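You operate a simulated robot arm through the tools that you are given. There is no shell and no other tool.

You run a simulated robot arm. Do the job below in one go: nothing can be reset, and whatever is moved stays where it is left.

TASK
Soften the small blue cloth in the yellow tub, then press it out in the green tub.
Fine: pump two strokes of softener into the water before you dip it; lay the cloth back where it lay; spill no more than 10 ml. Nothing pinched, dropped or knocked over.

It is judged by the outcome, as a careful person would: the job done as asked, and still so three seconds after it is handed in. It fails if anything else is knocked over, pushed out of place, dropped, spilled or broken. Flat cloth is picked up by pressing the open fingertips on it (5 to 10 N) and closing them slowly along it; thin cloth reads only 2 to 8 mm in the jaws.

THE ROBOT
A 7-joint arm with a three-finger gripper, fixed in place. Base frame: the origin is on the floor under the middle of its stand, x ahead of it, y to its left, z up; the work surface is at about z = 803. Lengths are in mm, angles in degrees, forces in N, time in s.
With the tool pointing down near the work surface it reaches from about 100 to 880 mm from the base axis. Its first joint turns from -166.0 to 166.0 degrees. Payload 2.94 kg.
The tool frame sits at the grasp point between the pads (the TCP): z along the fingers, y along the line on which they close. The tips reach 30 mm beyond it. The gripper opens to 132 mm; its body begins 107 mm behind the TCP.
Orientation is told as [roll, pitch, yaw] about the base's x, y, z axes, in that order, counted from this pose: with the fingers straight down and closing along the base's y, the tool's x points along the base's -x, its y along +y and its z along -z.

THE INTERFACE
- The arm moves only by the tool send_rows. Its argument "rows" is a list of rows, each a list of 7 numbers: the turn, a rotation vector about the base's x, y, z in units of 5 degrees (1.0 is 5 degrees), then the shift along the base's x, y, z in units of 25 mm (1.0 is 25 mm), then the gripper command, from -1 (shut) to 1 (fully open), values between in proportion. In form: [[ax, ay, az, dx, dy, dz, jaw], ...]. A call has 1 to 20 rows; each row shifts and turns the commanded pose from where the row before left it. A call with a number of a shift or a turn outside -1 to 1 is refused whole. Each row takes 0.2 s and may step no farther than 50 mm and 8.6 degrees from the row before; otherwise, or with a gripper value out of range, the whole call is refused. Where a pose cannot be reached the arm comes as near as it can. A force on the tool above 50 N (or 10 N above the force at the start of the call, whichever is more), or a blocked arm, ends the call early, and 0.2 s more pass. The fingers move at their own pace (about 37.4 mm/s each) and stop on an object; they squeeze with about 39 N. The grip force told is the motor's: it shows also when the fingers shut on nothing. Time passes only in rows, and 0.2 s behind the last, so rows that do not move let the fingers close. It gives the time, the measured TCP pose, the force on the tool (base axes), the opening and the grip force at its end, in the units of the frame above (readings bear some noise), with the torque about the TCP (base axes, N m) and any sound that the robot's microphone picked up, and new pictures: "show" is both (left out), scene, wrist or none.
- Cameras (640 x 400 px; columns grow to the right, rows downward): "scene" is fixed at [400.6, 650, 1546.9]; the picture's right is [-0.26, 0.97, 0.00], its down [0.93, 0.25, -0.29] and it looks along [-0.28, -0.07, -0.96] (base axes); focal length 292 px, centre (320, 200). "wrist" rides on the gripper at [72, 3, -144] in the tool frame; the picture's right is [-0.04, 1.00, 0.00], its down [-0.88, -0.04, -0.48] and it looks along [-0.48, -0.02, 0.88] (tool axes); focal length 256 px, centre (320, 200). There is no depth. A picture from a camera that has moved, and an enlarged one, comes with that camera's place and axes in the base frame and with its lens.
- slide_trunk(by): moves the trunk up (or, below 0, down) by that many mm; the arm rides with it, the base frame stays. It gives what a move gives, with no picture.
- close_up(camera, box): a new picture of the part [left, top, right, bottom] of that camera's present view, enlarged. The clock stands still meanwhile.
- hand_in(): hands the job in; it is judged then, once.

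Places have to be worked out from the pictures, the camera data and where the tool is seen. Open the gripper and draw the arm clear of the work before you hand the job in, unless the task says otherwise.

The tools are called after "Call:" by a JSON object that holds its "op" and its "data". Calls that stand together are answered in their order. send_rows: Moves the arm, as the interface text tells. Its arguments: {"type":"object","properties":{"rows":{"type":"array"},"show":{"type":"string","enum":["both","scene","wrist","none"]}},"required":["rows"]} The other tools are called the same way: slide_trunk (by) moves the trunk up or down; close_up (camera, box) takes an enlarged picture of a part of a camera's view; hand_in () hands the job in.

At the start:

```text
time: 0.0
tcp_pos: [202.8, 482.9, 1196.2]
ee_rot: [0.0, 0.0, 0.0]
wrist_force: [0.3, 0.4, -0.4]
ft_torque: [-0.01, 0.05, -0.01]
finger_gap: 131.8
grasp_force: 0.0
trunk travel left (down, up): [-275.0, 265.0]
```

scene: 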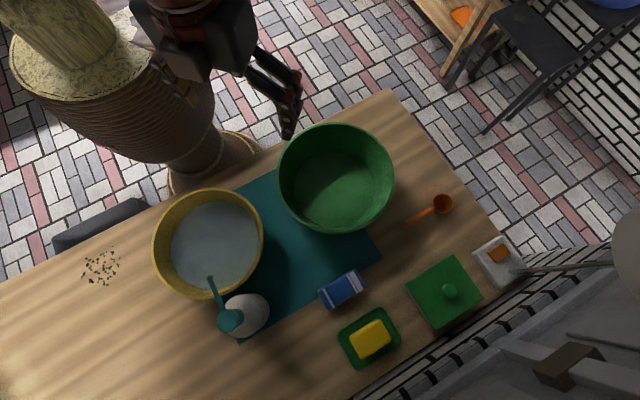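
wrist: 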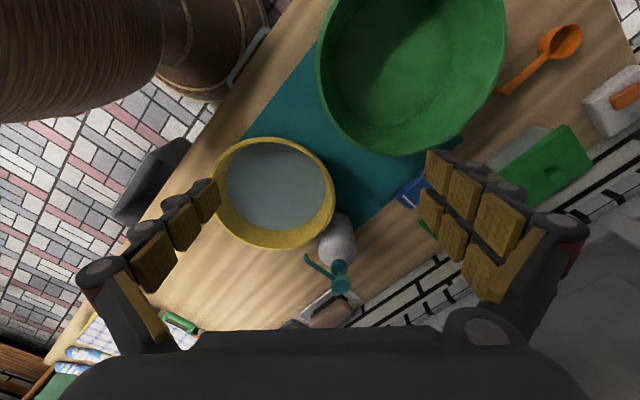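

I start by looking closer at the things on the table: the yellow tub, the pump bottle, the small blue cloth and the green tub.

Call:
{"op": "close_up", "data": {"camera": "scene", "box": [140, 180, 300, 350]}}

Call:
{"op": "close_up", "data": {"camera": "scene", "box": [300, 240, 420, 380]}}

Call:
{"op": "close_up", "data": {"camera": "scene", "box": [260, 100, 420, 250]}}

Call:
{"op": "close_up", "data": {"camera": "wrist", "box": [200, 120, 460, 340]}}

```text
2.35 times, centred on (220, 265) of scene
camera zoom: at [400.6, 650.0, 1546.9], right [-0.26, 0.97, 0.0], down [0.93, 0.25, -0.29], along [-0.28, -0.07, -0.96], focal length 687 px, centre (555, 47)
```

zoom: 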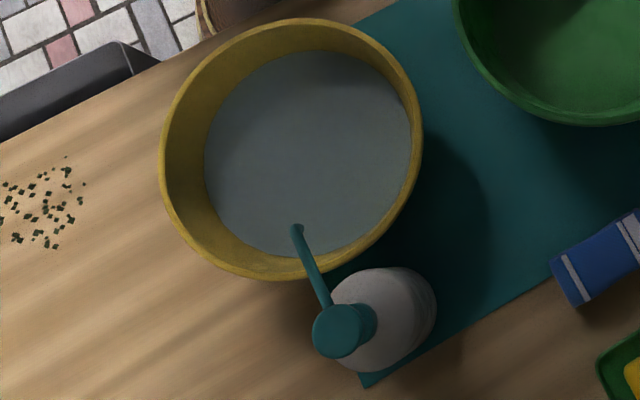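

```text
2.86 times, centred on (360, 310) of scene
camera zoom: at [400.6, 650.0, 1546.9], right [-0.26, 0.97, 0.0], down [0.93, 0.25, -0.29], along [-0.28, -0.07, -0.96], focal length 834 px, centre (206, -114)
```

zoom: 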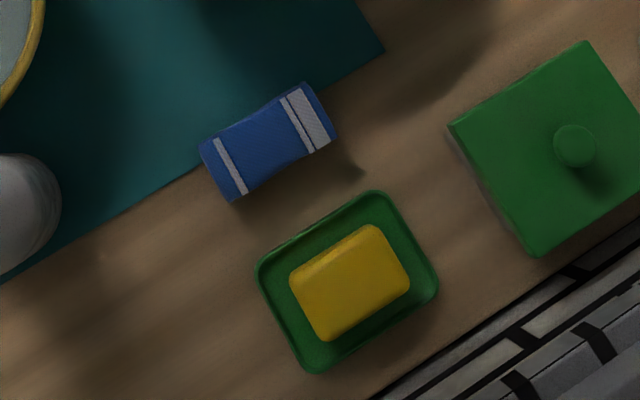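

```text
2.67 times, centred on (340, 175) of scene
camera zoom: at [400.6, 650.0, 1546.9], right [-0.26, 0.97, 0.0], down [0.93, 0.25, -0.29], along [-0.28, -0.07, -0.96], focal length 778 px, centre (267, 267)
```

zoom: 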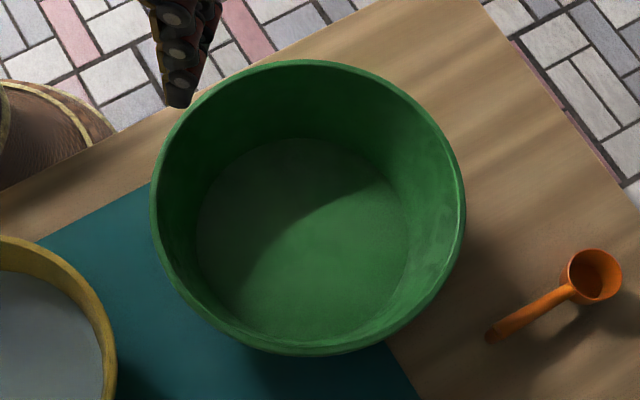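

```text
1.82 times, centred on (330, 230) of wrist
camera zoom: at [131.5, 485.6, 1339.4], right [0.04, 1.0, 0.0], down [0.88, -0.04, 0.48], along [0.48, -0.02, -0.88], focal length 465 px, centre (302, 146)
```

zoom: 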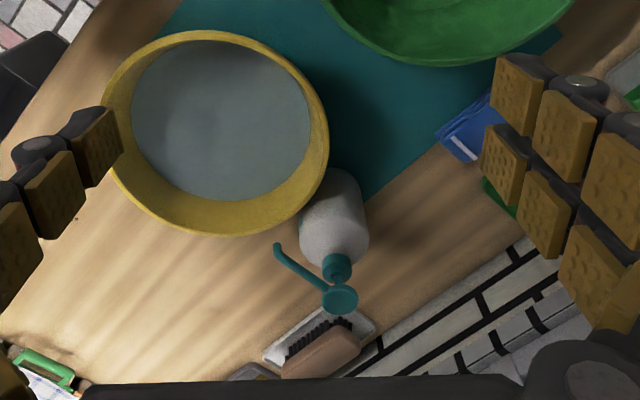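

The pump head triangulates from both views to about (495, 508, 1000), its spout already reaching over the yellow tub (centre about (371, 380), rim z≈880); the folded blue cloth lies near (391, 702). I shut the fingers and travel high toward the pump, stopping short to look again.

Call:
{"op": "send_rows", "data": {"rows": [[0, 0, 0, 0.9, 0.1, 0, -1], [0, 0, 0, 0.9, 0.1, 0, -1], [0, 0, 0, 0.9, 0.1, 0, -1], [0, 0, 0, 0.9, 0.1, 0, -1], [0, 0, 0, 0.9, 0.1, 0, -1], [0, 0, 0, 0.9, 0.1, 0, -1], [0, 0, 0, 0.9, 0.1, 0, -1], [0, 0, 0, 0.9, 0.1, 0, -1], [0, 0, 0, 0, 0, 0, -1], [0, 0, 0, 0, 0, 0, -1]]}}

```text
time: 2.2
tcp_pos: [383.9, 504.7, 1194.9]
ee_rot: [0.1, 0.0, 0.0]
wrist_force: [-0.4, -0.3, 0.1]
ft_torque: [0.0, 0.03, 0.02]
finger_gap: 0.2
grasp_force: 24.3
trunk travel left (down, up): [-275.0, 265.0]
camera wrist: at [311.6, 506.4, 1339.4], right [0.04, 1.0, 0.0], down [0.88, -0.04, 0.48], along [0.48, -0.02, -0.88], focal length 256 px, centre (320, 200)
```

scene: 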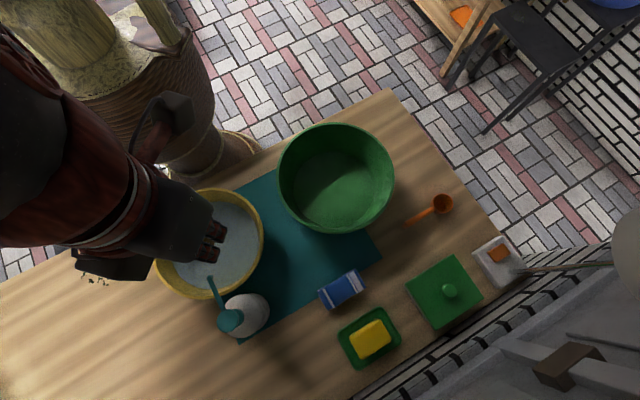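
wrist: 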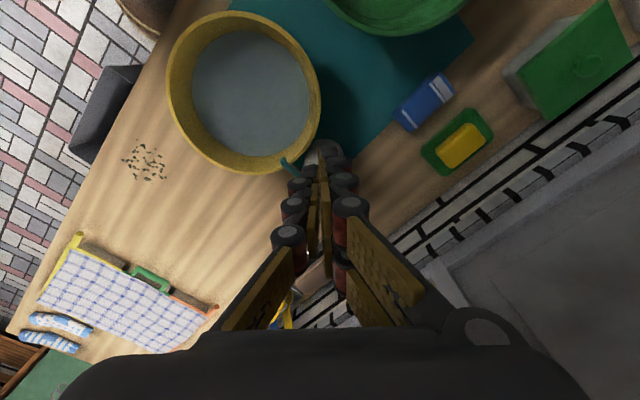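

The refined fit puts the yellow tub's centre at (372, 378), rim radius about 127 at z≈880. I move over the pump head and lower so the shut tips hang about 30 mm above it, then check alignment.

Call:
{"op": "send_rows", "data": {"rows": [[0, 0, 0, 0.89, 0.03, 0, -1], [0, 0, 0, 0.89, 0.03, 0, -1], [0, 0, 0, 0.89, 0.03, 0, -1], [0, 0, 0, 0.89, 0.03, 0, -1], [0, 0, 0, 0.89, 0.02, 0, -1], [0, 0, 0, 0, 0, -0.9, -1], [0, 0, 0, 0, 0, -0.9, -1], [0, 0, 0, 0, 0, -0.9, -1], [0, 0, 0, 0, 0, -0.9, -1], [0, 0, 0, 0, 0, -0.9, -1], [0, 0, 0, 0, 0, -0.9, -1], [0, 0, 0, 0, 0, 0, -1]]}}

```text
time: 4.8
tcp_pos: [496.1, 506.0, 1059.7]
ee_rot: [0.0, -0.1, 0.0]
wrist_force: [-0.6, -0.5, 0.2]
ft_torque: [0.01, 0.0, -0.01]
finger_gap: 0.1
grasp_force: 28.5
trunk travel left (down, up): [-275.0, 265.0]
camera wrist: at [424.0, 508.6, 1203.7], right [0.04, 1.0, 0.0], down [0.88, -0.04, 0.48], along [0.48, -0.02, -0.88], focal length 256 px, centre (320, 200)
```

scene: 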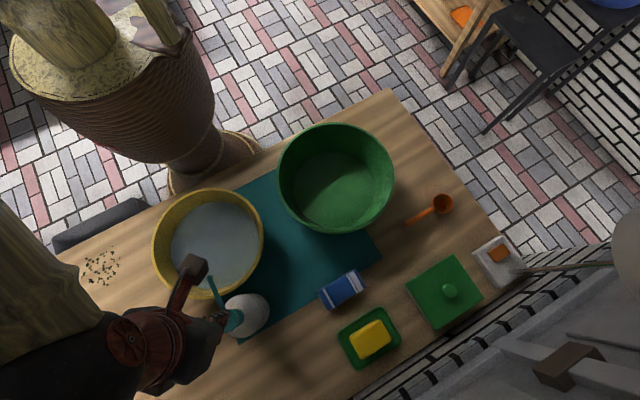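
wrist: 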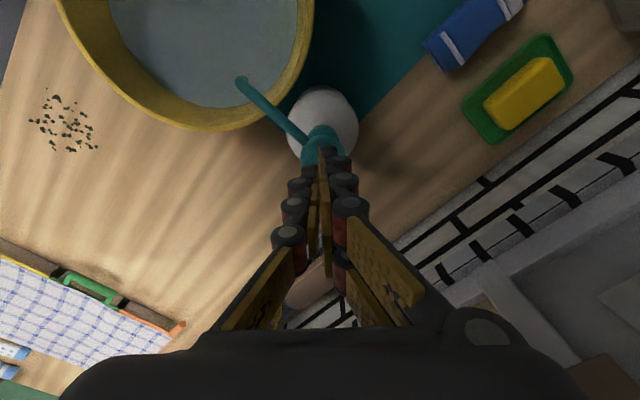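

Call:
{"op": "close_up", "data": {"camera": "scene", "box": [180, 260, 290, 350]}}

Call:
{"op": "close_up", "data": {"camera": "wrist", "box": [230, 60, 410, 200]}}

```text
4.44 times, centred on (235, 305) of scene
camera zoom: at [400.6, 650.0, 1546.9], right [-0.26, 0.97, 0.0], down [0.93, 0.25, -0.29], along [-0.28, -0.07, -0.96], focal length 1297 px, centre (698, -267)
```

zoom: 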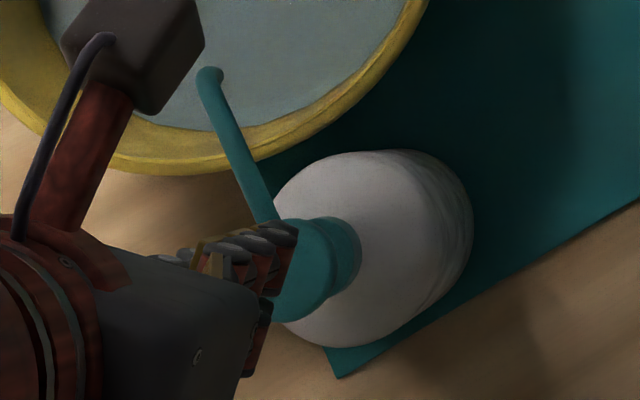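

```text
2.86 times, centred on (320, 130) of wrist
camera zoom: at [424.0, 508.6, 1203.7], right [0.04, 1.0, 0.0], down [0.88, -0.04, 0.48], along [0.48, -0.02, -0.88], focal length 731 px, centre (320, 400)
```

zoom: 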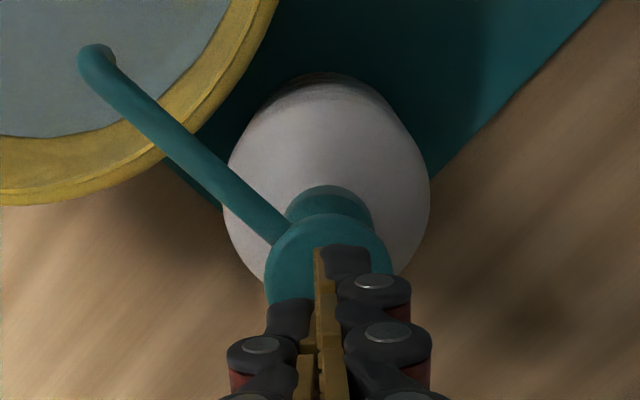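

The tips sit almost over the pump head; its disc centre reads about (493.5, 508, 1000). I shift by a couple of millimetres and go down in fine steps, watching the force.

Call:
{"op": "send_rows", "data": {"rows": [[0, 0, 0, -0.08, 0.08, -0.3, -1], [0, 0, 0, 0, 0, -0.3, -1], [0, 0, 0, 0, 0, -0.2, -1], [0, 0, 0, 0, 0, -0.1, -1], [0, 0, 0, 0, 0, -0.1, -1], [0, 0, 0, 0, 0, 0, -1]], "show": "wrist"}}

```text
time: 6.2
tcp_pos: [494.3, 508.4, 1035.5]
ee_rot: [0.1, -0.1, 0.0]
wrist_force: [0.1, 0.1, 0.4]
ft_torque: [0.01, 0.02, 0.02]
finger_gap: 0.1
grasp_force: 29.0
trunk travel left (down, up): [-275.0, 265.0]
camera wrist: at [421.4, 510.8, 1179.3], right [0.04, 1.0, 0.0], down [0.88, -0.04, 0.48], along [0.47, -0.02, -0.88], focal length 256 px, centre (320, 200)
```

wrist: 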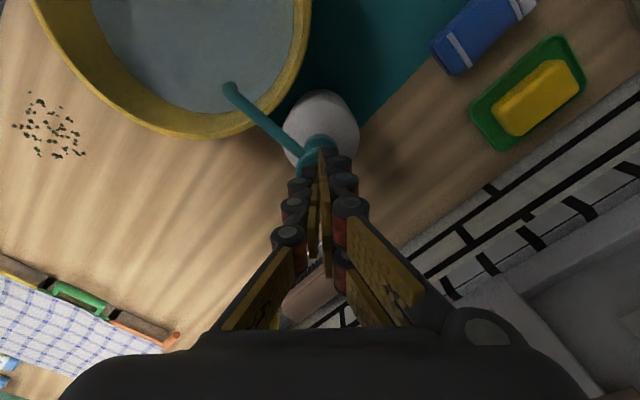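

The tips are just above the head with no contact force yet. I continue down in 2 mm steps to find contact.

Call:
{"op": "send_rows", "data": {"rows": [[0, 0, 0, 0, 0, -0.08, -1], [0, 0, 0, 0, 0, -0.08, -1], [0, 0, 0, 0, 0, -0.08, -1], [0, 0, 0, 0, 0, -0.08, -1]], "show": "wrist"}}

Call:
{"op": "close_up", "data": {"camera": "wrist", "box": [230, 60, 410, 200]}}

```text
time: 7.2
tcp_pos: [493.4, 509.8, 1027.6]
ee_rot: [0.1, -0.1, 0.0]
wrist_force: [-0.6, 0.0, 2.0]
ft_torque: [-0.02, 0.02, -0.01]
finger_gap: 5.8
grasp_force: 28.1
trunk travel left (down, up): [-275.0, 265.0]
camera wrist: at [420.8, 511.4, 1171.4], right [0.04, 1.0, 0.0], down [0.88, -0.04, 0.48], along [0.48, -0.02, -0.88], focal length 256 px, centre (320, 200)
```

wrist: 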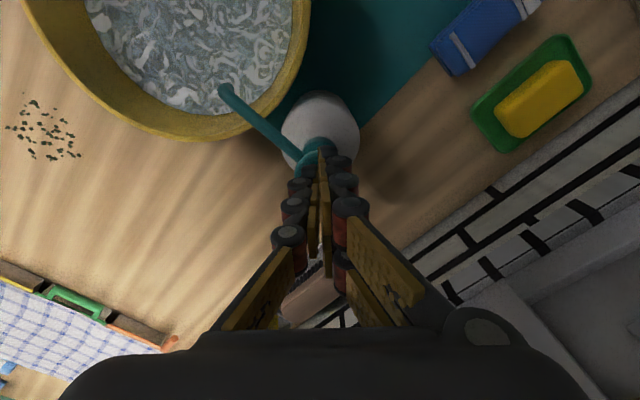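

```text
2.86 times, centred on (320, 130) of wrist
camera zoom: at [420.8, 511.4, 1171.4], right [0.04, 1.0, 0.0], down [0.88, -0.04, 0.48], along [0.48, -0.02, -0.88], focal length 731 px, centre (320, 400)
```

zoom: 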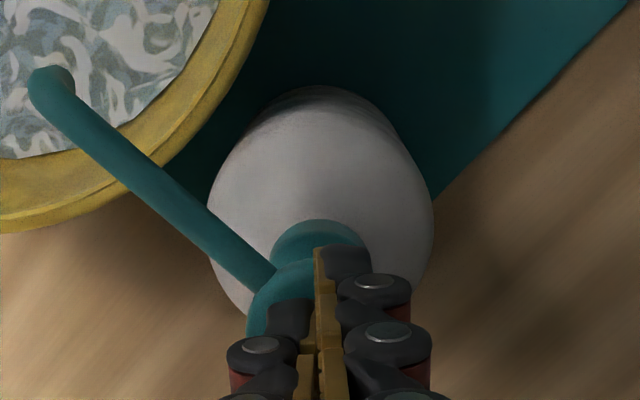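

The fingers touched the head (2 N) and softener already swirls in the water, so the first stroke has begun. I keep pressing gently downward without releasing, so that this stroke becomes full, watching the force.

Call:
{"op": "send_rows", "data": {"rows": [[0, 0, 0, 0, 0, -0.08, -1], [0, 0, 0, 0, 0, -0.08, -1]], "show": "wrist"}}

Call:
{"op": "close_up", "data": {"camera": "wrist", "box": [200, 30, 410, 200]}}

Call:
{"op": "close_up", "data": {"camera": "scene", "box": [140, 180, 300, 350]}}

```text
time: 7.8
tcp_pos: [492.1, 508.3, 1024.0]
ee_rot: [0.0, 0.0, 0.1]
wrist_force: [0.1, 1.4, 3.9]
ft_torque: [0.03, 0.06, -0.03]
finger_gap: 5.9
grasp_force: 28.6
trunk travel left (down, up): [-275.0, 265.0]
camera wrist: at [420.8, 511.0, 1167.6], right [0.04, 1.0, 0.0], down [0.88, -0.04, 0.48], along [0.48, -0.02, -0.88], focal length 256 px, centre (320, 200)
```

wrist: 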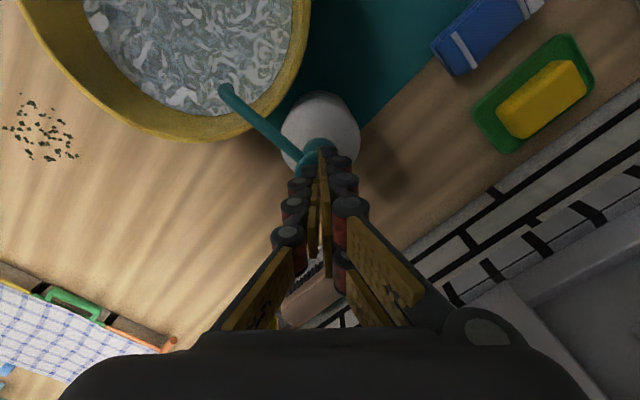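

```text
2.35 times, centred on (305, 115) of wrist
camera zoom: at [420.8, 511.0, 1167.6], right [0.04, 1.0, 0.0], down [0.88, -0.04, 0.48], along [0.48, -0.02, -0.88], focal length 602 px, centre (355, 400)
```

zoom: 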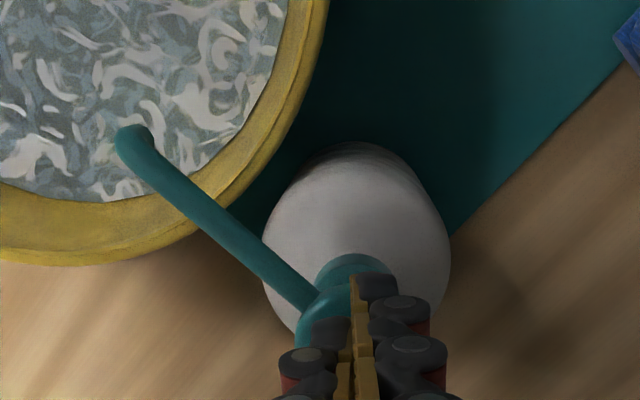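

```text
2.35 times, centred on (220, 265) of scene
camera zoom: at [400.6, 650.0, 1546.9], right [-0.26, 0.97, 0.0], down [0.93, 0.25, -0.29], along [-0.28, -0.07, -0.96], focal length 687 px, centre (555, 47)
```

zoom: 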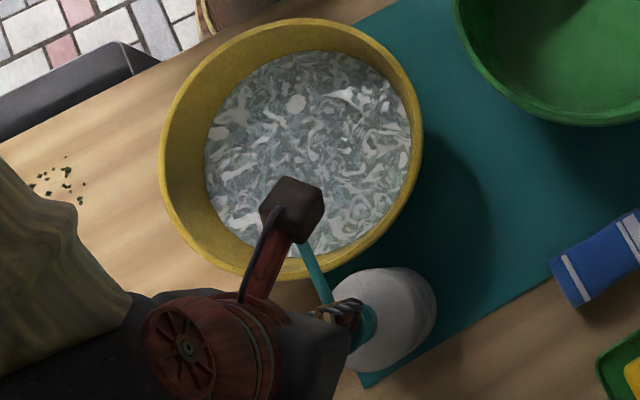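

Force is 3.9 N and growing with depth like a spring, so the head is still travelling. I press on in small steps.

Call:
{"op": "send_rows", "data": {"rows": [[0, 0, 0, 0, 0, -0.08, -1], [0, 0, 0, 0, 0, -0.08, -1], [0, 0, 0, 0, 0, -0.08, -1]], "show": "wrist"}}

Call:
{"op": "close_up", "data": {"camera": "wrist", "box": [200, 30, 410, 200]}}

```text
time: 8.6
tcp_pos: [493.6, 507.7, 1016.5]
ee_rot: [0.1, 0.0, 0.0]
wrist_force: [1.5, 1.5, 8.4]
ft_torque: [0.06, -0.01, -0.02]
finger_gap: 5.9
grasp_force: 28.7
trunk travel left (down, up): [-275.0, 265.0]
camera wrist: at [420.6, 511.0, 1161.9], right [0.04, 1.0, 0.0], down [0.88, -0.04, 0.48], along [0.48, -0.02, -0.88], focal length 256 px, centre (320, 200)
```

wrist: 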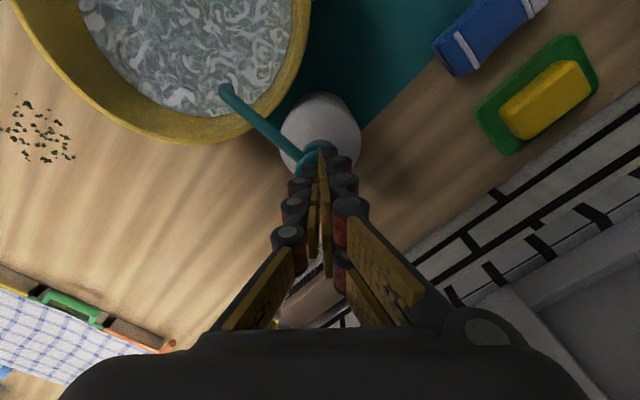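

```text
2.35 times, centred on (305, 115) of wrist
camera zoom: at [420.6, 511.0, 1161.9], right [0.04, 1.0, 0.0], down [0.88, -0.04, 0.48], along [0.48, -0.02, -0.88], focal length 602 px, centre (355, 400)
```

zoom: 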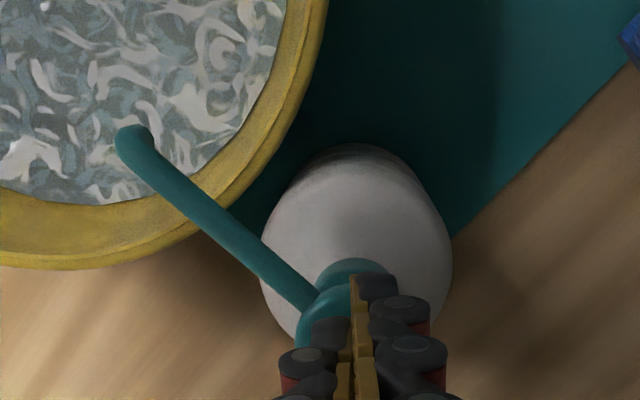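

The spring reads about 8.4 N at z 1016.5, head still moving with the tips. I go on to the bottom of the stroke.

Call:
{"op": "send_rows", "data": {"rows": [[0, 0, 0, 0, 0, -0.08, -1], [0, 0, 0, 0, 0, -0.08, -1], [0, 0, 0, 0, 0, -0.08, -1]], "show": "wrist"}}

```text
time: 9.4
tcp_pos: [492.1, 508.8, 1013.8]
ee_rot: [0.1, -0.2, 0.0]
wrist_force: [-1.0, -0.2, 18.7]
ft_torque: [0.03, 0.04, 0.02]
finger_gap: 6.0
grasp_force: 28.8
trunk travel left (down, up): [-275.0, 265.0]
camera wrist: at [420.5, 510.9, 1157.0], right [0.04, 1.0, 0.0], down [0.88, -0.04, 0.48], along [0.48, -0.02, -0.88], focal length 256 px, centre (320, 200)
```

wrist: 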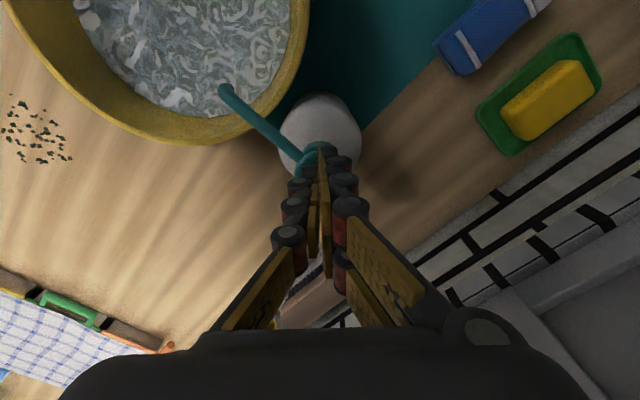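

The force jumped to 18.7 N at z≈1013: the stroke has bottomed out. I lift to let the head come fully back up and check.

Call:
{"op": "send_rows", "data": {"rows": [[0, 0, 0, 0, 0, 0.2, -1], [0, 0, 0, 0, 0, 0.3, -1], [0, 0, 0, 0, 0, 0.3, -1], [0, 0, 0, 0, 0, 0.3, -1], [0, 0, 0, 0, 0, 0.1, -1], [0, 0, 0, 0, 0, 0, -1]], "show": "wrist"}}

Call:
{"op": "close_up", "data": {"camera": "wrist", "box": [200, 30, 410, 200]}}

```text
time: 10.8
tcp_pos: [491.5, 509.0, 1041.1]
ee_rot: [-0.1, 0.0, -0.1]
wrist_force: [0.2, -0.7, -0.7]
ft_torque: [-0.02, -0.03, -0.01]
finger_gap: 0.0
grasp_force: 28.6
trunk travel left (down, up): [-275.0, 265.0]
camera wrist: at [420.5, 511.1, 1185.3], right [0.04, 1.0, 0.0], down [0.88, -0.04, 0.48], along [0.47, -0.02, -0.88], focal length 256 px, centre (320, 200)
```

wrist: 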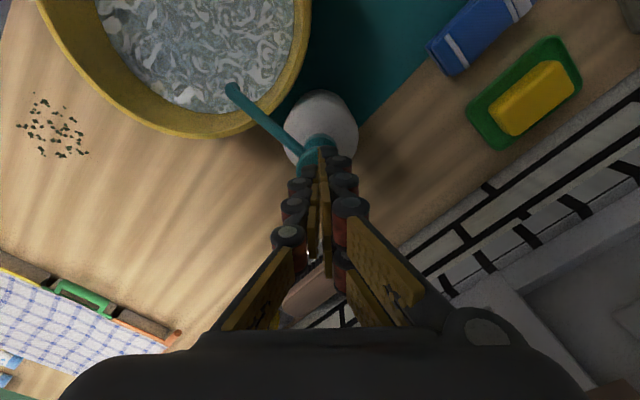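

```text
2.35 times, centred on (305, 115) of wrist
camera zoom: at [420.5, 511.1, 1185.3], right [0.04, 1.0, 0.0], down [0.88, -0.04, 0.48], along [0.47, -0.02, -0.88], focal length 602 px, centre (355, 400)
```

zoom: 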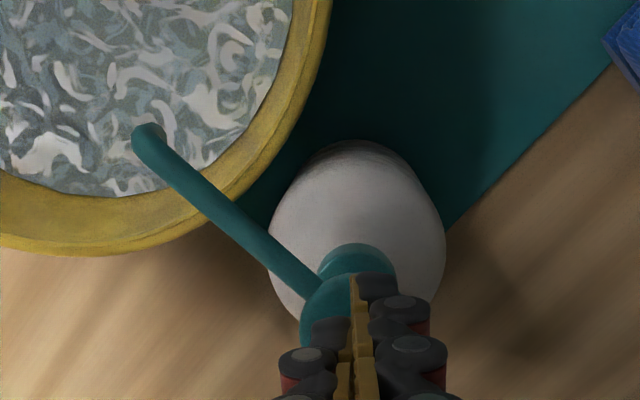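

The head has sprung back and the fingers are clear of it. Now the second stroke, straight down to the same bottom at about z 1013.

Call:
{"op": "send_rows", "data": {"rows": [[0, 0, 0, 0, 0, -0.2, -1], [0, 0, 0, 0, 0, -0.2, -1], [0, 0, 0, 0, 0, -0.12, -1], [0, 0, 0, 0, 0, -0.12, -1], [0, 0, 0, 0, 0, -0.12, -1], [0, 0, 0, 0, 0, -0.12, -1], [0, 0, 0, 0, 0, -0.12, -1], [0, 0, 0, 0, 0, -0.12, -1], [0, 0, 0, 0, 0, -0.04, -1]], "show": "wrist"}}

```text
time: 12.8
tcp_pos: [492.1, 509.1, 1013.5]
ee_rot: [0.1, -0.1, -0.1]
wrist_force: [-1.1, 0.1, 13.4]
ft_torque: [-0.02, 0.07, 0.01]
finger_gap: 6.0
grasp_force: 28.5
trunk travel left (down, up): [-275.0, 265.0]
camera wrist: at [420.5, 511.0, 1157.7], right [0.04, 1.0, 0.0], down [0.88, -0.04, 0.48], along [0.48, -0.02, -0.88], focal length 256 px, centre (320, 200)
```

wrist: 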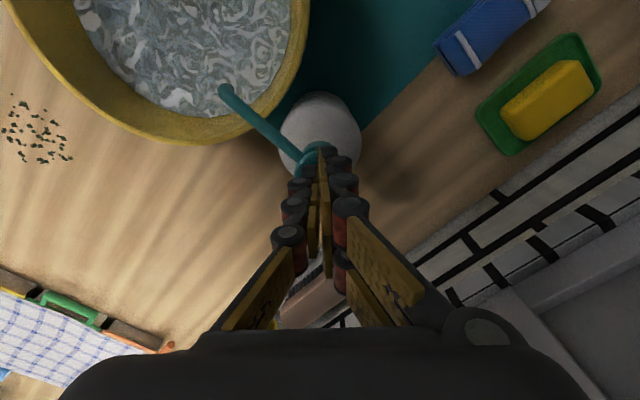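

13.4 N, almost at the stop; I press one millimetre further to finish the stroke, then lift straight up well clear of the head.

Call:
{"op": "send_rows", "data": {"rows": [[0, 0, 0, 0, 0, -0.05, -1], [0, 0, 0, 0, 0, 0, -1]], "show": "none"}}

Call:
{"op": "send_rows", "data": {"rows": [[0, 0, 0, 0, 0, 0.3, -1], [0, 0, 0, 0, 0, 0.4, -1], [0, 0, 0, 0, 0, 0.6, -1], [0, 0, 0, 0, 0, 0.9, -1], [0, 0, 0, 0, 0, 0.9, -1], [0, 0, 0, 0, 0, 0.9, -1], [0, 0, 0, 0, 0, 0, -1]], "show": "both"}}

```text
time: 13.4
tcp_pos: [493.6, 507.7, 1012.6]
ee_rot: [0.0, -0.1, 0.0]
wrist_force: [-0.3, -0.7, 18.9]
ft_torque: [0.08, 0.03, 0.01]
finger_gap: 6.4
grasp_force: 28.4
trunk travel left (down, up): [-275.0, 265.0]
```

```text
time: 15.0
tcp_pos: [490.0, 508.3, 1111.6]
ee_rot: [0.0, -0.1, 0.1]
wrist_force: [-0.7, 0.2, 0.7]
ft_torque: [0.02, -0.01, 0.0]
finger_gap: 0.0
grasp_force: 28.5
trunk travel left (down, up): [-275.0, 265.0]
camera wrist: at [419.6, 511.0, 1255.7], right [0.04, 1.0, 0.0], down [0.88, -0.04, 0.48], along [0.47, -0.02, -0.88], focal length 256 px, centre (320, 200)
```

scene: 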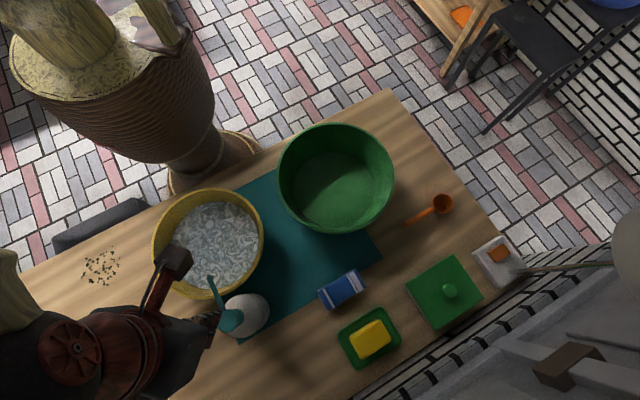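
wrist: 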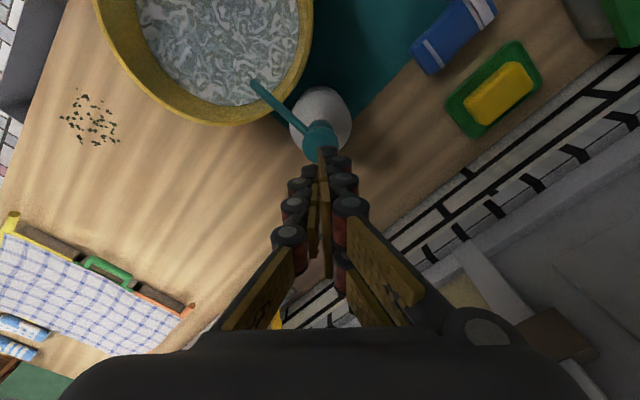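

Both strokes reached the stop (18.7 and 18.9 N), the bottle stands as before and the water shows the swirls. Next I travel to above the cloth, turning the gripper about -43° so it closes across the cloth's short side, and open it for a clear look.

Call:
{"op": "send_rows", "data": {"rows": [[0, 0, 0, -0.2, 0.5, 0.3, -1], [0, 0, -0.9, -0.4, 0.8, 0, 0], [0, 0, -0.9, -0.42, 0.8, 0, 0.5], [0, 0, -0.9, -0.42, 0.8, 0, 1], [0, 0, -0.9, -0.42, 0.8, 0, 1], [0, 0, -0.9, -0.42, 0.8, -0.3, 1], [0, 0, -0.9, -0.42, 0.8, -0.6, 1], [0, 0, -0.9, -0.42, 0.8, -0.8, 1], [0, 0, -0.9, -0.42, 0.8, -0.9, 1], [0, 0, -0.9, -0.42, 0.8, -0.9, 1], [0, 0, -0.5, 0, 0, -0.9, 1], [0, 0, 0, 0, 0, 0, 1], [0, 0, 0, 0, 0, 0, 1]]}}

```text
time: 17.8
tcp_pos: [392.2, 701.6, 1006.4]
ee_rot: [0.0, 0.1, -43.0]
wrist_force: [0.0, 0.8, -0.4]
ft_torque: [-0.02, -0.01, -0.02]
finger_gap: 131.7
grasp_force: 0.0
trunk travel left (down, up): [-275.0, 265.0]
camera wrist: at [342.0, 752.5, 1151.1], right [0.71, 0.7, 0.0], down [0.62, -0.63, 0.48], along [0.33, -0.34, -0.88], focal length 256 px, centre (320, 200)
```

scene: 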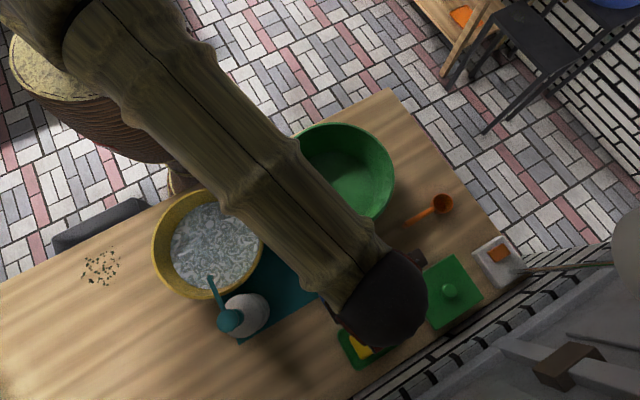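
wrist: 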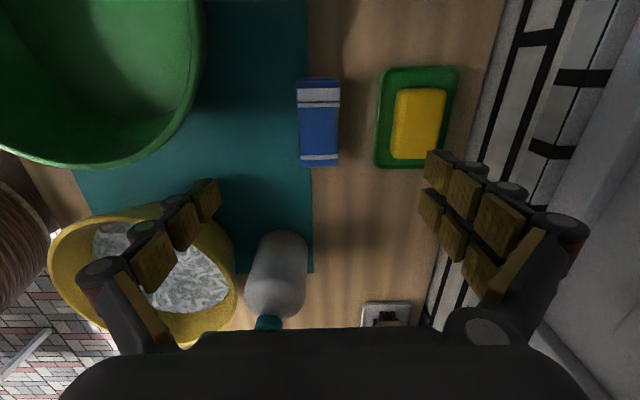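

Call:
{"op": "close_up", "data": {"camera": "wrist", "box": [260, 60, 400, 190]}}

```text
3.08 times, centred on (330, 125) of wrist
camera zoom: at [342.0, 752.5, 1151.1], right [0.71, 0.7, 0.0], down [0.62, -0.63, 0.48], along [0.33, -0.34, -0.88], focal length 788 px, centre (289, 431)
```

zoom: 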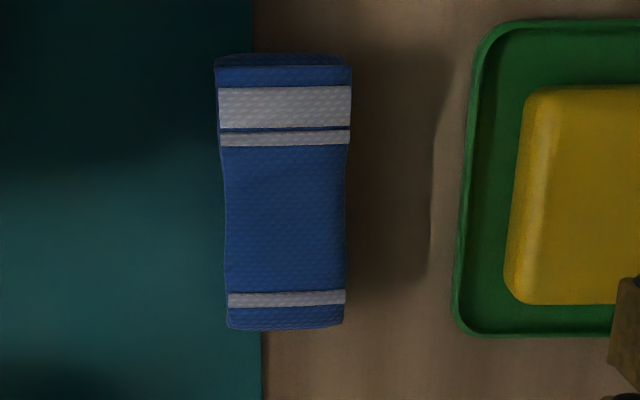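

The cloth is a folded pad about 110 × 52 mm, centred near (390, 701), with its short side along the gripper's closing line; the soap dish is about 74 mm off to one side, so I narrow the jaws to ~79 mm. I turn 2° more and go lower to look at it and judge its thickness.

Call:
{"op": "send_rows", "data": {"rows": [[0, 0, -0.4, -0.1, 0, -0.8, 0.2], [0, 0, 0, 0, 0, -0.9, 0.2], [0, 0, 0, 0, 0, -0.9, 0.2], [0, 0, 0, 0, 0, -0.9, 0.2], [0, 0, 0, 0, 0, -0.9, 0.2], [0, 0, 0, 0, 0, 0, 0.2]]}}

Call:
{"op": "close_up", "data": {"camera": "wrist", "box": [220, 40, 420, 200]}}

```text
time: 19.2
tcp_pos: [392.2, 702.0, 898.3]
ee_rot: [0.0, -0.1, -45.0]
wrist_force: [-0.1, 0.3, -0.1]
ft_torque: [0.01, 0.03, 0.01]
finger_gap: 79.0
grasp_force: 0.0
trunk travel left (down, up): [-275.0, 265.0]
camera wrist: at [343.6, 755.0, 1042.6], right [0.74, 0.68, 0.0], down [0.59, -0.65, 0.48], along [0.32, -0.35, -0.88], focal length 256 px, centre (320, 200)
```

scene: 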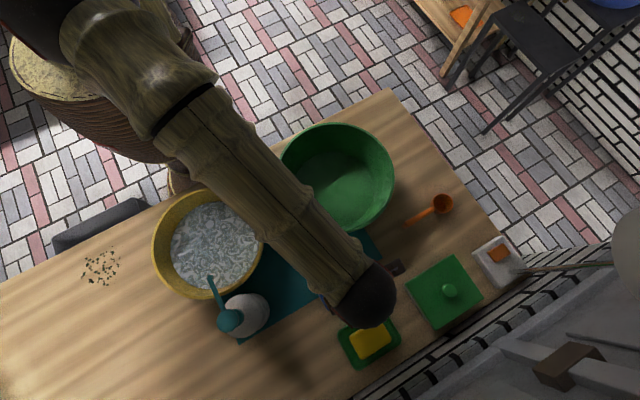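
wrist: 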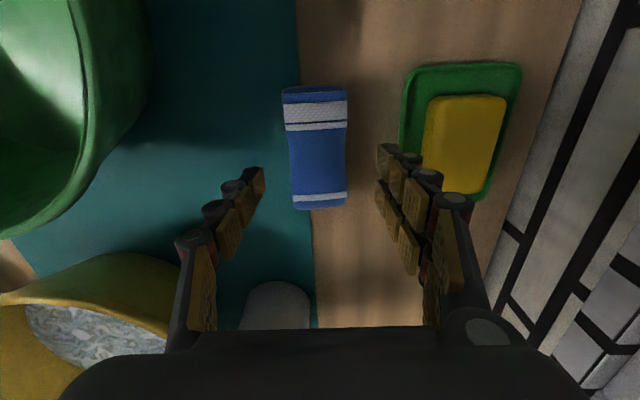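

```text
2.50 times, centred on (320, 120) of wrist
camera zoom: at [343.6, 755.0, 1042.6], right [0.74, 0.68, 0.0], down [0.59, -0.65, 0.48], along [0.32, -0.35, -0.88], focal length 640 px, centre (320, 400)
```

zoom: 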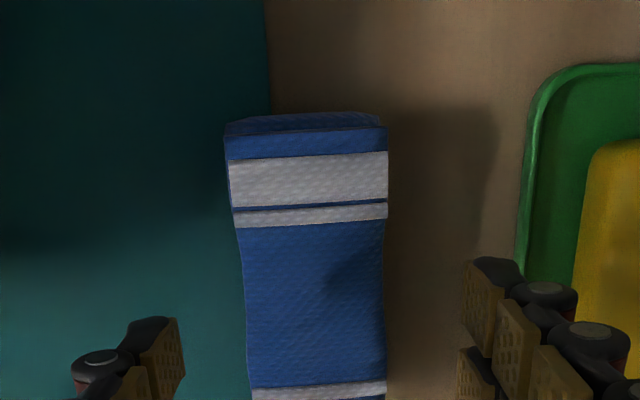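

The pad looks soft and a centimetre or so thick, and the jaw centre is within 2–3 mm of its middle. I set the jaws to about 44 mm, inside the cloth's width, and come down to just above it.

Call:
{"op": "send_rows", "data": {"rows": [[0, 0, 0, -0.08, 0, 0, -0.33], [0, 0, 0, 0, 0, 0, -0.33], [0, 0, 0, 0, 0, -0.6, -0.33], [0, 0, 0, 0, 0, -0.6, -0.33], [0, 0, 0, 0, 0, -0.3, -0.33], [0, 0, 0, 0, 0, 0, -0.33]], "show": "wrist"}}

Call:
{"op": "close_up", "data": {"camera": "wrist", "box": [220, 70, 420, 230]}}

```text
time: 20.6
tcp_pos: [389.7, 702.2, 864.1]
ee_rot: [0.2, 0.0, -45.0]
wrist_force: [-2.4, -4.4, 13.2]
ft_torque: [-0.42, 0.31, 0.05]
finger_gap: 48.2
grasp_force: 3.1
trunk travel left (down, up): [-275.0, 265.0]
camera wrist: at [340.2, 753.7, 1008.1], right [0.74, 0.68, 0.0], down [0.59, -0.65, 0.47], along [0.32, -0.35, -0.88], focal length 256 px, centre (320, 200)
```

wrist: 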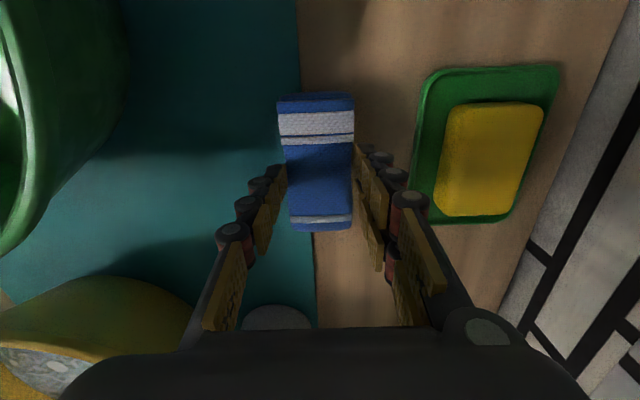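

```text
2.50 times, centred on (320, 150) of wrist
camera zoom: at [340.2, 753.7, 1008.1], right [0.74, 0.68, 0.0], down [0.59, -0.65, 0.47], along [0.32, -0.35, -0.88], focal length 640 px, centre (320, 325)
```

zoom: 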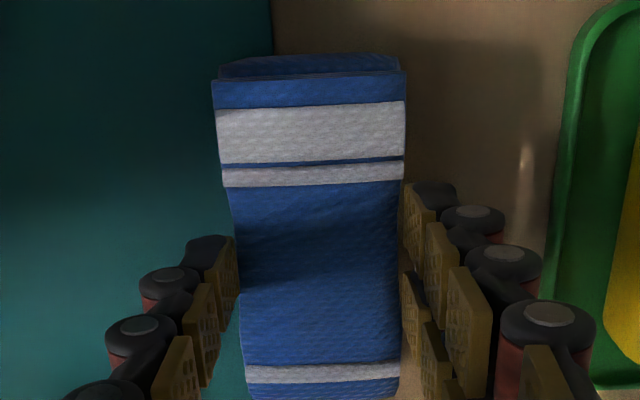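

The tips met the cloth's top edges already at tip height ≈834 (13 N, gap 48), so it is a thick soft pad about 50 mm wide and 30 mm tall rather than a thin sheet. I back off up, open to ~70 mm so the fingers can go down on both sides of it.

Call:
{"op": "send_rows", "data": {"rows": [[0, 0, 0, 0, 0, 0.5, -0.2], [0, 0, 0, 0, 0, 0.4, 0.06], [0, 0, 0, 0, 0, 0, 0.06], [0, 0, 0, 0, 0, 0, 0.06]], "show": "wrist"}}

Call:
{"op": "close_up", "data": {"camera": "wrist", "box": [220, 70, 420, 230]}}

```text
time: 21.6
tcp_pos: [388.6, 701.4, 884.8]
ee_rot: [0.0, 0.0, -44.9]
wrist_force: [0.5, -0.5, -0.7]
ft_torque: [0.04, 0.01, 0.01]
finger_gap: 69.9
grasp_force: 0.1
trunk travel left (down, up): [-275.0, 265.0]
camera wrist: at [340.5, 754.4, 1027.7], right [0.74, 0.68, 0.0], down [0.59, -0.65, 0.48], along [0.32, -0.35, -0.88], focal length 256 px, centre (320, 200)
```

wrist: 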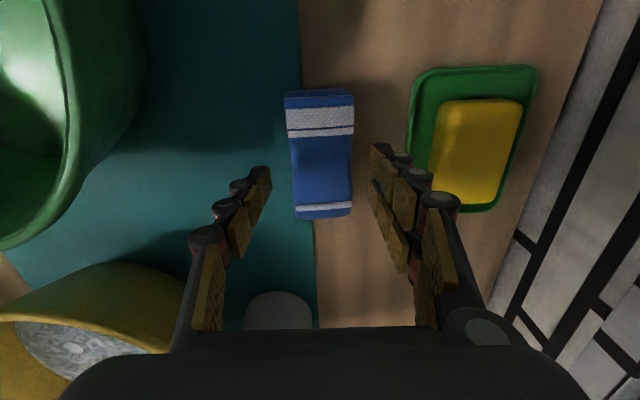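

```text
2.50 times, centred on (320, 150) of wrist
camera zoom: at [340.5, 754.4, 1027.7], right [0.74, 0.68, 0.0], down [0.59, -0.65, 0.48], along [0.32, -0.35, -0.88], focal length 640 px, centre (320, 325)
```

zoom: 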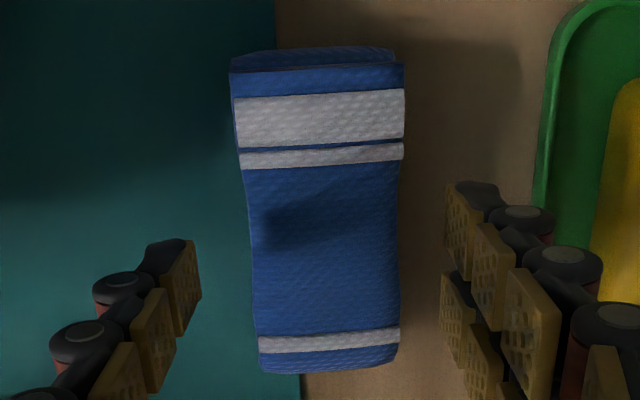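

The fingers now stand on either side of the pad, well centred and clear of the soap dish. I go straight down beside it to tip height ≈810.

Call:
{"op": "send_rows", "data": {"rows": [[0, 0, 0, 0, 0, -0.6, 0.06], [0, 0, 0, 0, 0, -0.6, 0.06], [0, 0, 0, 0, 0, -0.4, 0.06], [0, 0, 0, 0, 0, -0.2, 0.06], [0, 0, 0, 0, 0, 0, 0.06]], "show": "wrist"}}

Call:
{"op": "close_up", "data": {"camera": "wrist", "box": [220, 70, 420, 230]}}

```text
time: 22.8
tcp_pos: [389.3, 703.0, 839.2]
ee_rot: [0.0, 0.0, -45.0]
wrist_force: [-0.6, 0.3, -0.3]
ft_torque: [0.01, 0.02, 0.02]
finger_gap: 69.9
grasp_force: 0.1
trunk travel left (down, up): [-275.0, 265.0]
camera wrist: at [340.7, 754.7, 982.3], right [0.74, 0.68, 0.0], down [0.59, -0.65, 0.48], along [0.32, -0.35, -0.88], focal length 256 px, centre (320, 200)
```

wrist: 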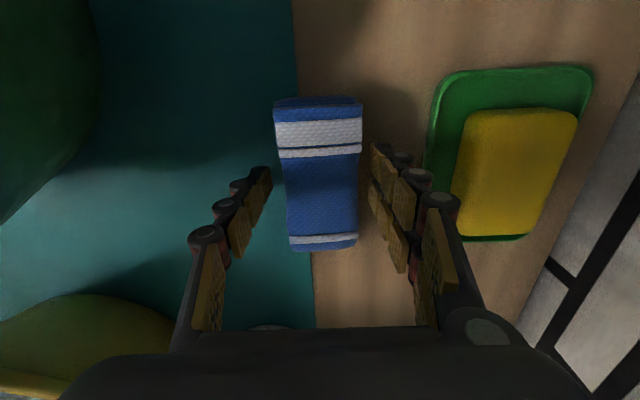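

```text
2.50 times, centred on (320, 150) of wrist
camera zoom: at [340.7, 754.7, 982.3], right [0.74, 0.68, 0.0], down [0.59, -0.65, 0.48], along [0.32, -0.35, -0.88], focal length 640 px, centre (320, 325)
```

zoom: 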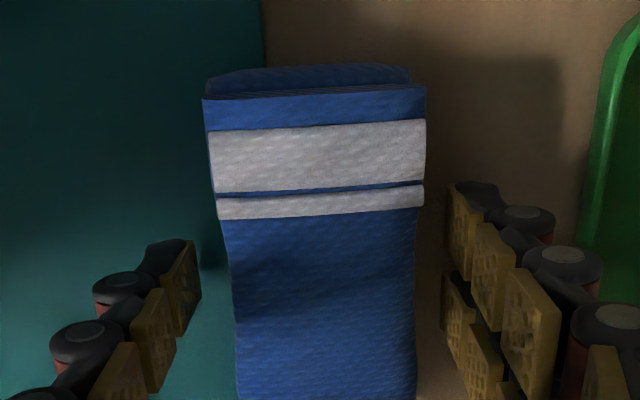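

The fingers straddle the pad with no contact force. I close slowly and watch where they meet the cloth.

Call:
{"op": "send_rows", "data": {"rows": [[0, 0, 0, 0, 0, 0, 0.0], [0, 0, 0, 0, 0, 0, -0.06], [0, 0, 0, 0, 0, 0, -0.12], [0, 0, 0, 0, 0, 0, -0.18], [0, 0, 0, 0, 0, 0, -0.24], [0, 0, 0, 0, 0, 0, -0.3], [0, 0, 0, 0, 0, 0, -0.36], [0, 0, 0, 0, 0, 0, -0.42]], "show": "wrist"}}

Call:
{"op": "close_up", "data": {"camera": "wrist", "box": [220, 70, 420, 230]}}

```text
time: 24.6
tcp_pos: [389.4, 702.0, 838.7]
ee_rot: [0.0, 0.0, -45.0]
wrist_force: [-1.0, 0.4, 1.1]
ft_torque: [0.0, 0.02, 0.0]
finger_gap: 51.7
grasp_force: 38.8
trunk travel left (down, up): [-275.0, 265.0]
camera wrist: at [340.7, 754.6, 982.5], right [0.74, 0.68, 0.0], down [0.59, -0.65, 0.48], along [0.32, -0.35, -0.88], focal length 256 px, centre (320, 200)
```

wrist: 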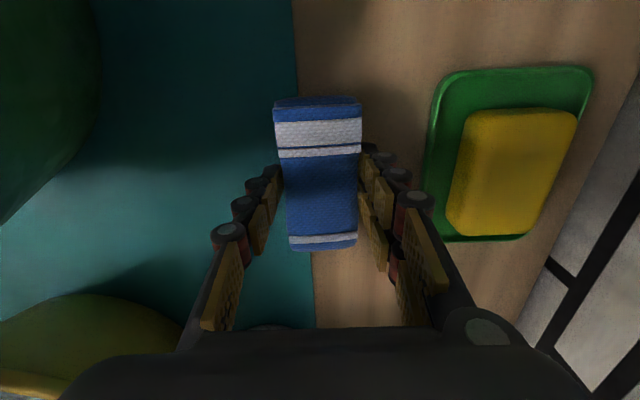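

```text
2.50 times, centred on (320, 150) of wrist
camera zoom: at [340.7, 754.6, 982.5], right [0.74, 0.68, 0.0], down [0.59, -0.65, 0.48], along [0.32, -0.35, -0.88], focal length 640 px, centre (320, 325)
```

zoom: 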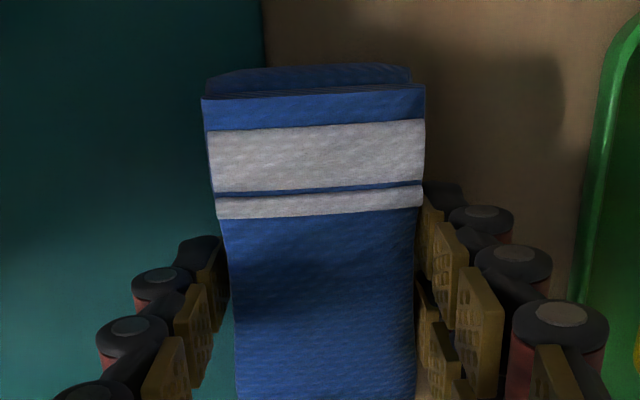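

The jaws stopped at 51.7 mm with 39 N: the pad is held firmly across its width. I lift a little to check that it comes along.

Call:
{"op": "send_rows", "data": {"rows": [[0, 0, 0, 0, 0, 0, -0.6], [0, 0, 0, 0, 0, 0.2, -0.6], [0, 0, 0, 0, 0, 0.4, -0.6], [0, 0, 0, 0, 0, 0.6, -0.6], [0, 0, 0, 0, 0, 0.6, -0.6], [0, 0, 0, 0, 0, 0, -0.6]]}}

Call:
{"op": "close_up", "data": {"camera": "wrist", "box": [220, 70, 420, 230]}}

```text
time: 26.0
tcp_pos: [389.1, 701.0, 885.3]
ee_rot: [0.0, 0.0, -45.0]
wrist_force: [-0.4, 0.2, 0.8]
ft_torque: [0.01, 0.0, -0.05]
finger_gap: 26.4
grasp_force: 0.0
trunk travel left (down, up): [-275.0, 265.0]
camera wrist: at [341.2, 753.8, 1027.7], right [0.74, 0.68, 0.0], down [0.59, -0.65, 0.48], along [0.32, -0.35, -0.88], focal length 256 px, centre (320, 200)
```

scene: 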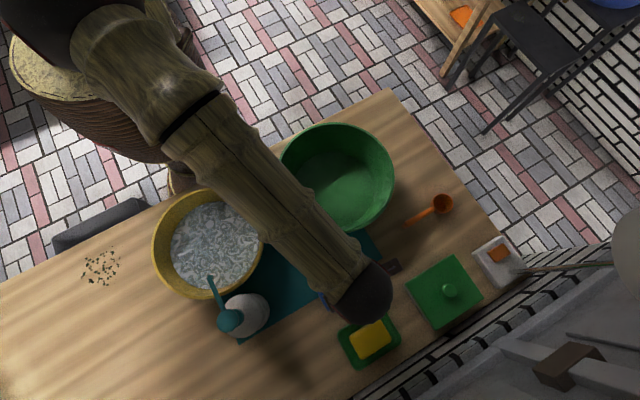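
wrist: 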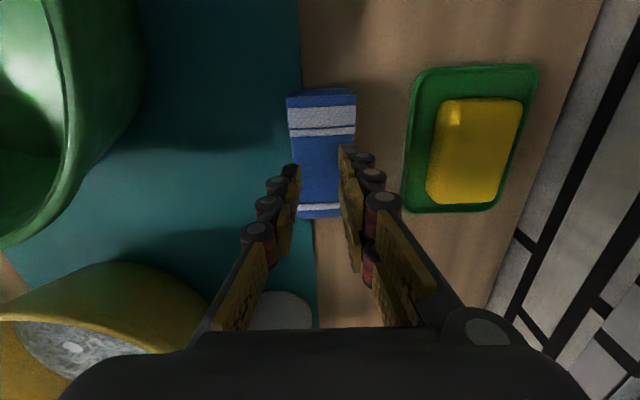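

```text
2.50 times, centred on (320, 150) of wrist
camera zoom: at [341.2, 753.8, 1027.7], right [0.74, 0.68, 0.0], down [0.59, -0.65, 0.48], along [0.32, -0.35, -0.88], focal length 640 px, centre (320, 325)
```

zoom: 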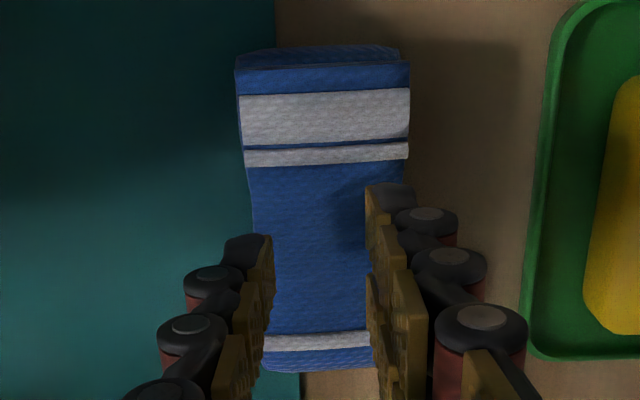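

The pad slid out of a side grip and stayed where it lay, essentially unmoved. So I follow the other way: put the open tips on top of it (jaws ~40 mm), press 5–10 N, and close slowly along it. First down to just above its top.

Call:
{"op": "send_rows", "data": {"rows": [[0, 0, 0, 0, 0, 0, -0.4], [0, 0, 0, 0, 0, 0, -0.4], [0, 0, 0, 0, 0, -0.4, -0.4], [0, 0, 0, 0, 0, -0.2, -0.4], [0, 0, 0, 0, 0, -0.08, -0.4], [0, 0, 0, 0, 0, -0.08, -0.4]], "show": "wrist"}}

Call:
{"op": "close_up", "data": {"camera": "wrist", "box": [220, 70, 420, 230]}}

```text
time: 27.4
tcp_pos: [390.0, 702.2, 864.9]
ee_rot: [-0.1, -0.1, -44.9]
wrist_force: [-0.2, -1.3, 3.4]
ft_torque: [-0.11, 0.1, 0.01]
finger_gap: 40.6
grasp_force: 0.7
trunk travel left (down, up): [-275.0, 265.0]
camera wrist: at [340.2, 754.1, 1009.3], right [0.74, 0.68, 0.0], down [0.59, -0.65, 0.48], along [0.32, -0.35, -0.88], focal length 256 px, centre (320, 200)
```

wrist: 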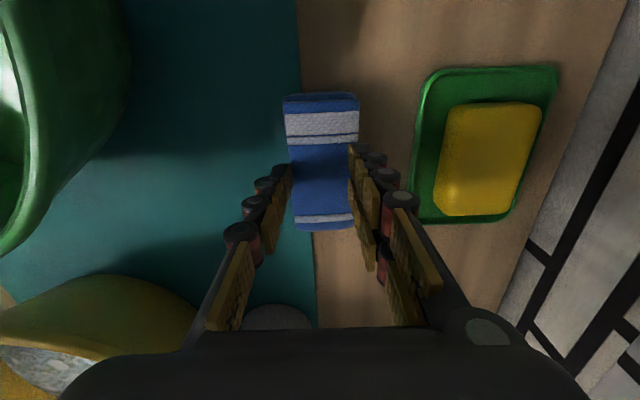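

```text
2.50 times, centred on (320, 150) of wrist
camera zoom: at [340.2, 754.1, 1009.3], right [0.74, 0.68, 0.0], down [0.59, -0.65, 0.48], along [0.32, -0.35, -0.88], focal length 640 px, centre (320, 325)
```

zoom: 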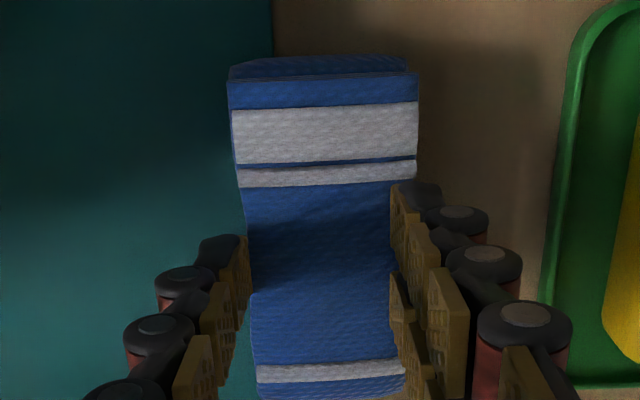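

Contact at 3.4 N with tips on the cloth's top (z≈835). I press about 1.5 mm more for 5–10 N and then close slowly while holding the press.

Call:
{"op": "send_rows", "data": {"rows": [[0, 0, 0, 0, 0, -0.06, -0.4], [0, 0, 0, 0, 0, 0, -0.4]], "show": "none"}}

```text
time: 28.0
tcp_pos: [389.5, 702.0, 863.1]
ee_rot: [0.1, 0.0, -45.0]
wrist_force: [-2.1, -3.5, 11.2]
ft_torque: [-0.3, 0.27, 0.03]
finger_gap: 42.5
grasp_force: 1.8
trunk travel left (down, up): [-275.0, 265.0]
```

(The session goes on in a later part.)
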